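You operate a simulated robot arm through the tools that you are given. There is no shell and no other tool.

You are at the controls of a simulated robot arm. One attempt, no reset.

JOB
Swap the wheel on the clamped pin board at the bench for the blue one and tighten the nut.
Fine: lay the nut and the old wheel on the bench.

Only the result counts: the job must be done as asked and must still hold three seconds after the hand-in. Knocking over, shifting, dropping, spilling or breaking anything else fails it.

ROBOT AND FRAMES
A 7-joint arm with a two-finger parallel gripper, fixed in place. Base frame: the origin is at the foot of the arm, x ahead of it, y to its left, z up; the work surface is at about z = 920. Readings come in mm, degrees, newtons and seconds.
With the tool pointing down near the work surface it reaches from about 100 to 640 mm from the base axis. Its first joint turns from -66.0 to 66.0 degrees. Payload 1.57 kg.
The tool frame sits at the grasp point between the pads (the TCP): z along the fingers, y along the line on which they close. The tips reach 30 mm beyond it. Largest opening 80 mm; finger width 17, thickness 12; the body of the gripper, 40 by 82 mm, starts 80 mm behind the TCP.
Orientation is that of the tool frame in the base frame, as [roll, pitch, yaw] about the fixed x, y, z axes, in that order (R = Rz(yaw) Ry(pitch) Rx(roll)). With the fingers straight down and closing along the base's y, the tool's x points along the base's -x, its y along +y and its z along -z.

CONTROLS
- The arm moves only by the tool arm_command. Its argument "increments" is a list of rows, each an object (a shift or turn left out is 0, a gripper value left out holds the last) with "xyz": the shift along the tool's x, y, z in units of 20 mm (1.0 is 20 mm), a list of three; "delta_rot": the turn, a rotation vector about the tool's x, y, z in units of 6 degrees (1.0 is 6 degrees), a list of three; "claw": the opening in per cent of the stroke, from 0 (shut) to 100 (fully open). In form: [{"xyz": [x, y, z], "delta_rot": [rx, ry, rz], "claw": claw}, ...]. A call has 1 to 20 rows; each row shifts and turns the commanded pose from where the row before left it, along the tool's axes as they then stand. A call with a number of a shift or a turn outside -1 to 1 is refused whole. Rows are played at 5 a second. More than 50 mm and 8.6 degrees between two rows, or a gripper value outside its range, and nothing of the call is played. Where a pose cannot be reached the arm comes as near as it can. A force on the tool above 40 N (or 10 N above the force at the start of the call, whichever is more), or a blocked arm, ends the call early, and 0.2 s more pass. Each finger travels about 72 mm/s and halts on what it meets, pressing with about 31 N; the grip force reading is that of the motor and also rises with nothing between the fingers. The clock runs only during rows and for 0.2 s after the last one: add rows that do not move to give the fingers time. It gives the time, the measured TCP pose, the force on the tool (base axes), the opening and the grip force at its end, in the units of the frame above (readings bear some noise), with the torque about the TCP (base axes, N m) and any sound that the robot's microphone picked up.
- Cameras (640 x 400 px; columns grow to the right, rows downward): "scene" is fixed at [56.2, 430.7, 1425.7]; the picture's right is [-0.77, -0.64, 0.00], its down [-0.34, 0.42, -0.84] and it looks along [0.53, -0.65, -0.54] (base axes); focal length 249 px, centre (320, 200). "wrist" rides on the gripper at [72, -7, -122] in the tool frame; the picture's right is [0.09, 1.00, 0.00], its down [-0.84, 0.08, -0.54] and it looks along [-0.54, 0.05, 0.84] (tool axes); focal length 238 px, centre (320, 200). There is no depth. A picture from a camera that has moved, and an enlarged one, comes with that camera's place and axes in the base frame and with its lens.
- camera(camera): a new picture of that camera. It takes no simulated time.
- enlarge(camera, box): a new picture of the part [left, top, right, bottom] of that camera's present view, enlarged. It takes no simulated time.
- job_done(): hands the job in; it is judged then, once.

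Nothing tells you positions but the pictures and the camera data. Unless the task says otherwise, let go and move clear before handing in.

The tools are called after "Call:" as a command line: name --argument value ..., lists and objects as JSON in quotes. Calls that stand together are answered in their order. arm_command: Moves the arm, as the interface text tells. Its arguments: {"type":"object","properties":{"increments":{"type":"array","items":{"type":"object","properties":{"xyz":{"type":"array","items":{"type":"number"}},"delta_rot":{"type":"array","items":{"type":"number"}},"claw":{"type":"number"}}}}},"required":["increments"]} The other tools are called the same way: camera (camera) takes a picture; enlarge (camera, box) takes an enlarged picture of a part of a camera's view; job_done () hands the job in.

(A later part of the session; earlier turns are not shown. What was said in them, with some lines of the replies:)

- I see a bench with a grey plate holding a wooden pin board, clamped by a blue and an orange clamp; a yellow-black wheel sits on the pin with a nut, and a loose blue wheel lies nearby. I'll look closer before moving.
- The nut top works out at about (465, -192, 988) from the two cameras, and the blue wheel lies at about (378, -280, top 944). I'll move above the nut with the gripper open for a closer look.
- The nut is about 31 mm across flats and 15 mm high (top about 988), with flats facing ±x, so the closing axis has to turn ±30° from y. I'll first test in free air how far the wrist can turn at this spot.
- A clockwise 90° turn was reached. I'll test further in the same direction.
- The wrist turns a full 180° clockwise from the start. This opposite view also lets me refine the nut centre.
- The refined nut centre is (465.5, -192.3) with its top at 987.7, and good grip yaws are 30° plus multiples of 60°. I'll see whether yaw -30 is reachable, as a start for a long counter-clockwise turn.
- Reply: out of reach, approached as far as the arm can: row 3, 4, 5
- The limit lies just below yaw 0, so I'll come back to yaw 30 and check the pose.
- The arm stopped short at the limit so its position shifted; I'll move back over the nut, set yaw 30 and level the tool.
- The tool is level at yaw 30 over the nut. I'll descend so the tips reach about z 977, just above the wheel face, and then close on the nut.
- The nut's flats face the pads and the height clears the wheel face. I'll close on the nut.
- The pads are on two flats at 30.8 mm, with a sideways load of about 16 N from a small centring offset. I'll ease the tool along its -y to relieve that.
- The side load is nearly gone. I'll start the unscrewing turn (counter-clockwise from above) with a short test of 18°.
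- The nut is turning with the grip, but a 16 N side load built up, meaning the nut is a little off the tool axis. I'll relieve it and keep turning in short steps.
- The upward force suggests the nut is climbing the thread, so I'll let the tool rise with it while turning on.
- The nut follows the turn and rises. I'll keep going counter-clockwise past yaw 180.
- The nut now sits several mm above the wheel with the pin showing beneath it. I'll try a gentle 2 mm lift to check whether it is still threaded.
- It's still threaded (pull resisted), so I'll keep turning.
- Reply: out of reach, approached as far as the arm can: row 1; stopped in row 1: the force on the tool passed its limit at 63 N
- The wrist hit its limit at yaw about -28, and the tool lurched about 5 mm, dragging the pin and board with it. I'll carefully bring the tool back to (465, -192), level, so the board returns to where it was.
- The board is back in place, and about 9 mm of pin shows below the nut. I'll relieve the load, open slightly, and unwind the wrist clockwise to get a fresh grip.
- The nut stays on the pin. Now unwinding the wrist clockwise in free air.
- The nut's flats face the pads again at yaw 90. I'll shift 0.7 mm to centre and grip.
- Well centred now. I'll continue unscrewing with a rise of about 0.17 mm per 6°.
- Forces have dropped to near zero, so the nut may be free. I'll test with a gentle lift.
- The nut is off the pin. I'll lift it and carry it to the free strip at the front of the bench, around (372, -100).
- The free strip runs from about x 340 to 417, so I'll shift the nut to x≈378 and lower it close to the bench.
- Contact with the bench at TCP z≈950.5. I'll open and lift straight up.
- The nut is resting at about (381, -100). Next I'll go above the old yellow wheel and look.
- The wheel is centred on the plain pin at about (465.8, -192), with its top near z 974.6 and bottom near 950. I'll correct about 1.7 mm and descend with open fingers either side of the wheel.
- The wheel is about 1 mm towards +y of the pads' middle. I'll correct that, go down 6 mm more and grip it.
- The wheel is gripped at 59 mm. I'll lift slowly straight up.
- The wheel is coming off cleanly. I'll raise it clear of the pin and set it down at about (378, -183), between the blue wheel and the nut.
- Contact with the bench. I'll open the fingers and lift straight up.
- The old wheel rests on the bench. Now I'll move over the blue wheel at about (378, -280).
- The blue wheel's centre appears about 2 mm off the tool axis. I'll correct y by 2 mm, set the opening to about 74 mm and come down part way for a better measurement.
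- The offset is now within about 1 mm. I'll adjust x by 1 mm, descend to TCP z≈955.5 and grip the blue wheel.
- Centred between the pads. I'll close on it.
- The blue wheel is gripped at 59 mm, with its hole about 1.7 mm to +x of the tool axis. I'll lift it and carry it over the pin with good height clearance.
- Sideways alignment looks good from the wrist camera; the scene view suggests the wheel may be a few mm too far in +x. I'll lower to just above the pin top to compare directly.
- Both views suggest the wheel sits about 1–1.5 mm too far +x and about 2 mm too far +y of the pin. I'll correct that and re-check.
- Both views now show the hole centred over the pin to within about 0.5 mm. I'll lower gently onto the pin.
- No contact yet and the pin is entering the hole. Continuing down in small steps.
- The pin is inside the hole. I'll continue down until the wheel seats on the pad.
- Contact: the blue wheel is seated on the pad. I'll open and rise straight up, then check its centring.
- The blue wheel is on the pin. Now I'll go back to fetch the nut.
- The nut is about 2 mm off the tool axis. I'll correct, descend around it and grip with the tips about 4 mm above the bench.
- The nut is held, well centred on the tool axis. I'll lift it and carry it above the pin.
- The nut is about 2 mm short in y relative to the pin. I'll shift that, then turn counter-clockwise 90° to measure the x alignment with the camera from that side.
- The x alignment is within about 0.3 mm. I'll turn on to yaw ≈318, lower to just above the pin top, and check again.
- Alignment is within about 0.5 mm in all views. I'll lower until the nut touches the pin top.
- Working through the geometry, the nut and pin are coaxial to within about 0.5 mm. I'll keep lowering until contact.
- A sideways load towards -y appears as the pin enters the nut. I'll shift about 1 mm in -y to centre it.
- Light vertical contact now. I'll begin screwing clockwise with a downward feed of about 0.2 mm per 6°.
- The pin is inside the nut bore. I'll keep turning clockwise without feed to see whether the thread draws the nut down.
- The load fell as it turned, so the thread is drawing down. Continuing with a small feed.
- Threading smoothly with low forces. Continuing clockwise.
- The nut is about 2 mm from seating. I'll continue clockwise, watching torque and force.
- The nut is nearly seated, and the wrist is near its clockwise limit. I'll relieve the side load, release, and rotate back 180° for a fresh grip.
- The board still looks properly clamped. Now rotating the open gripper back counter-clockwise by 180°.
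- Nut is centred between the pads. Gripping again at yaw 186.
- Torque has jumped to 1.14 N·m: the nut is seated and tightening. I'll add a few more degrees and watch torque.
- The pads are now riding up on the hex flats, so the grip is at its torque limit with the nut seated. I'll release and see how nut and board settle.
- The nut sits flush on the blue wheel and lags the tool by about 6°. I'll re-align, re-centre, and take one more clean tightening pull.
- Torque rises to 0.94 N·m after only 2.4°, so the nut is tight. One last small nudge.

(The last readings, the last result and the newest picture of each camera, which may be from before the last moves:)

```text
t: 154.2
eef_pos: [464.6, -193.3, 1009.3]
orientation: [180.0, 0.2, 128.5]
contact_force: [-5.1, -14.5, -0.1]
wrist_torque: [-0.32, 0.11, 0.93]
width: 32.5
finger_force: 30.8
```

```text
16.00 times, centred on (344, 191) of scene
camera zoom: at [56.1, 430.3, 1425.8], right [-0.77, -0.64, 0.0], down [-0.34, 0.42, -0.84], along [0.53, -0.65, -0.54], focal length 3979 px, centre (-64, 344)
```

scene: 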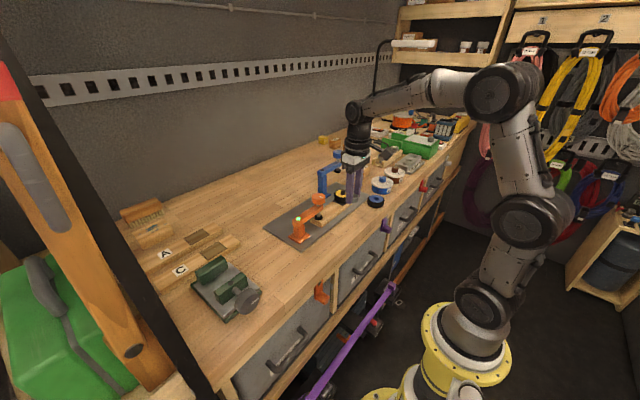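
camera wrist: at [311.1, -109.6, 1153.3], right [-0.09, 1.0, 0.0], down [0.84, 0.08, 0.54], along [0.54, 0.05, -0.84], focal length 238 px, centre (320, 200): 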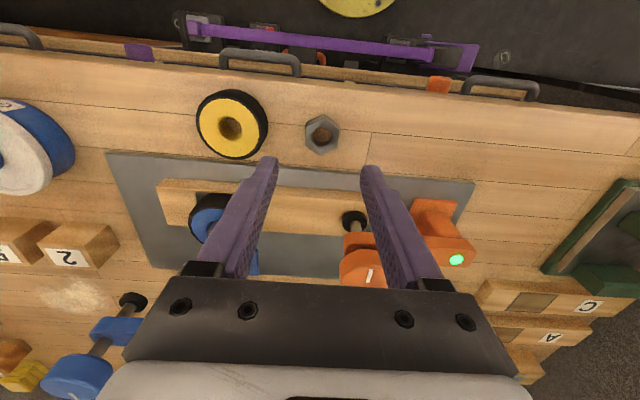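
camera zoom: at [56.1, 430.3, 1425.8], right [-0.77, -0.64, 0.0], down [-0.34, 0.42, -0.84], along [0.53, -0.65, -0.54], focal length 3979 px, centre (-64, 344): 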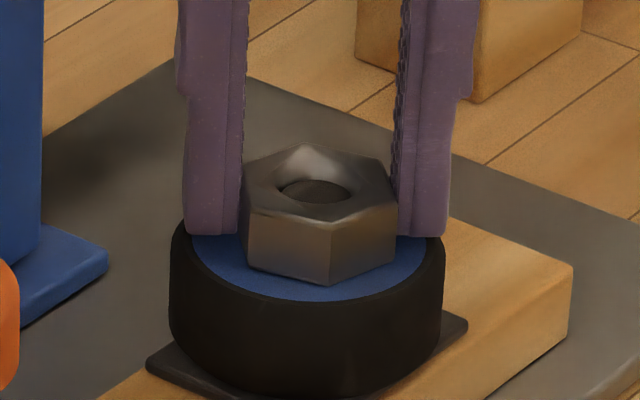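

The nut is firmly tight (the grip slips on the hex rather than turning it). I'll release, rise straight up and clear, then inspect.

Call:
arm_command --increments '[{"claw": 70}, {}, {}, {"xyz": [0, 0, -0.5]}, {"xyz": [0, 0, -1]}, {"xyz": [0, 0, -1]}, {"xyz": [0, 0, -1]}, {"xyz": [0, 0, -1]}, {}]'

Call:
enlarge --camera "scene" --box '[334, 182, 354, 200]'

Call:
enlarge --camera "wrist" --box '[240, 60, 400, 180]'

Call:
camera --camera "scene"

```text
t: 156.2
eef_pos: [464.5, -194.8, 1096.7]
orientation: [179.9, 0.0, 128.5]
contact_force: [-0.6, 0.2, 0.3]
wrist_torque: [0.0, -0.01, 0.01]
width: 56.2
finger_force: 0.1
```

```text
16.00 times, centred on (344, 191) of scene
camera zoom: at [56.2, 430.7, 1425.7], right [-0.77, -0.64, 0.0], down [-0.34, 0.42, -0.84], along [0.53, -0.65, -0.54], focal length 3979 px, centre (-64, 344)
```

zoom: 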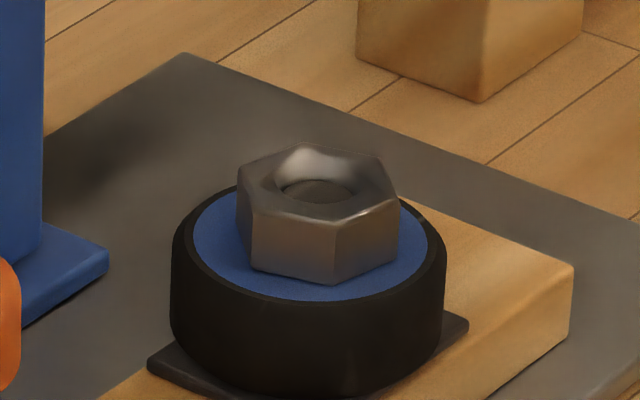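

```text
3.33 times, centred on (320, 120) of wrist
camera zoom: at [415.0, -142.5, 1219.2], right [0.72, 0.69, 0.0], down [0.58, -0.61, 0.54], along [0.38, -0.39, -0.84], focal length 794 px, centre (320, 467)
```

zoom: 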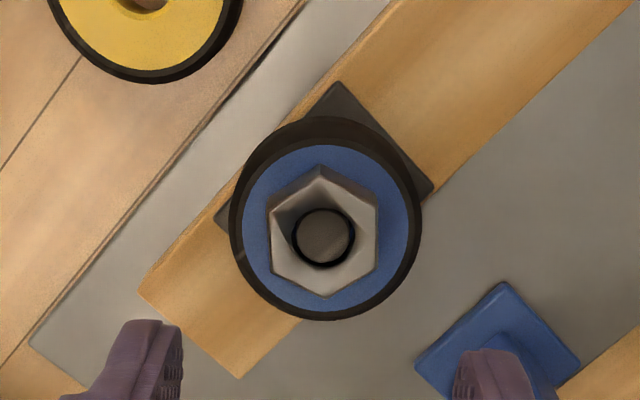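

```text
taken
```

scene: 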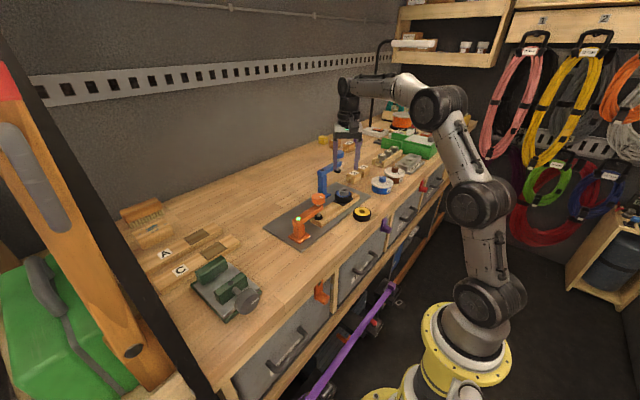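

The blue wheel is on the pin with the nut flush and tight, the board is still clamped, and the old wheel lies on the bench. I'll retreat further up and do a final check.

Call:
arm_command --increments '[{"xyz": [0, 0, -1]}, {"xyz": [0, 0, -1]}, {"xyz": [0, 0, -1]}, {"xyz": [0, 0, -1]}, {}, {}, {}, {}]'

Call:
enlarge --camera "scene" --box '[260, 140, 420, 240]'

Call:
camera --camera "wrist"

```text
t: 158.0
eef_pos: [463.3, -194.1, 1177.9]
orientation: [179.9, 0.0, 128.6]
contact_force: [0.0, -0.4, -0.3]
wrist_torque: [0.02, -0.03, 0.01]
width: 55.8
finger_force: 0.0
```

```text
4.00 times, centred on (340, 190) of scene
camera zoom: at [56.2, 430.7, 1425.7], right [-0.77, -0.64, 0.0], down [-0.34, 0.42, -0.84], along [0.53, -0.65, -0.54], focal length 995 px, centre (240, 240)
```

zoom: 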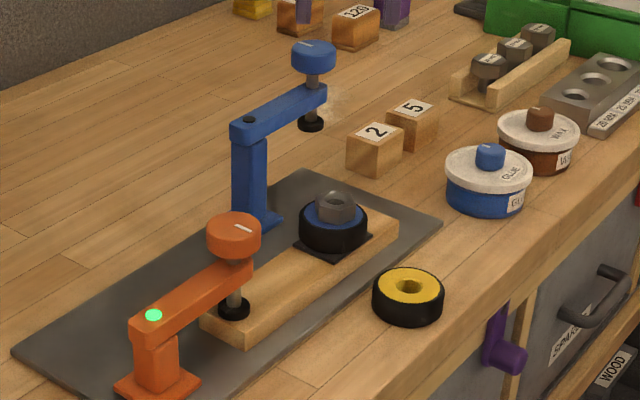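

```text
taken
camera wrist: at [414.5, -141.5, 1300.9], right [0.72, 0.69, 0.0], down [0.58, -0.61, 0.54], along [0.38, -0.39, -0.84], focal length 238 px, centre (320, 200)
```

wrist: 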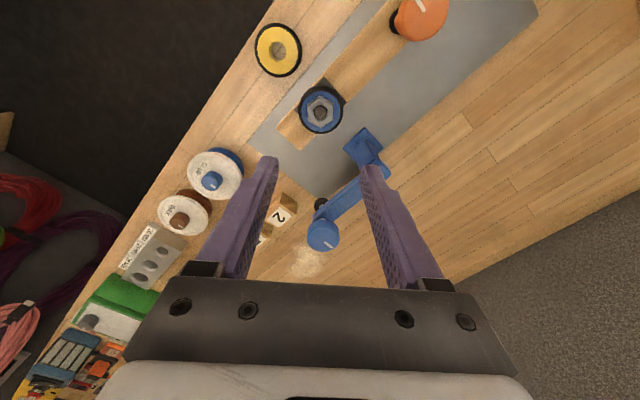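

The blue wheel is on the pin board with the nut seated and tight, the old yellow wheel rests on the bench, and nothing else looks disturbed. The arm is clear, so I'm handing in.

Call:
job_done

```text
The job is handed in.
```

The blue wheel is on the pin board with the nut seated flush and tight. The old yellow wheel is lying on the front of the bench. I released everything, moved the arm clear and handed the job in.

- **Tightness:** I turned the nut until the gripper slipped on its flats, at a torque of about 1 N·m. On a fresh grip the nut resisted again after about 2°. The microphone reported no sound, so torque is the only evidence that it is tight.
- **Board shift:** While I was unscrewing the nut, the wrist hit its turning limit and dragged the pin and board about 5 mm. I moved them straight back. The board moved slightly again under load during tightening. It now sits within about 1–2 mm of where it started and is still under the orange clamp, whose light is green.
- **Rest of the bench:** Apart from that shift, the final pictures show nothing else moved or knocked over.
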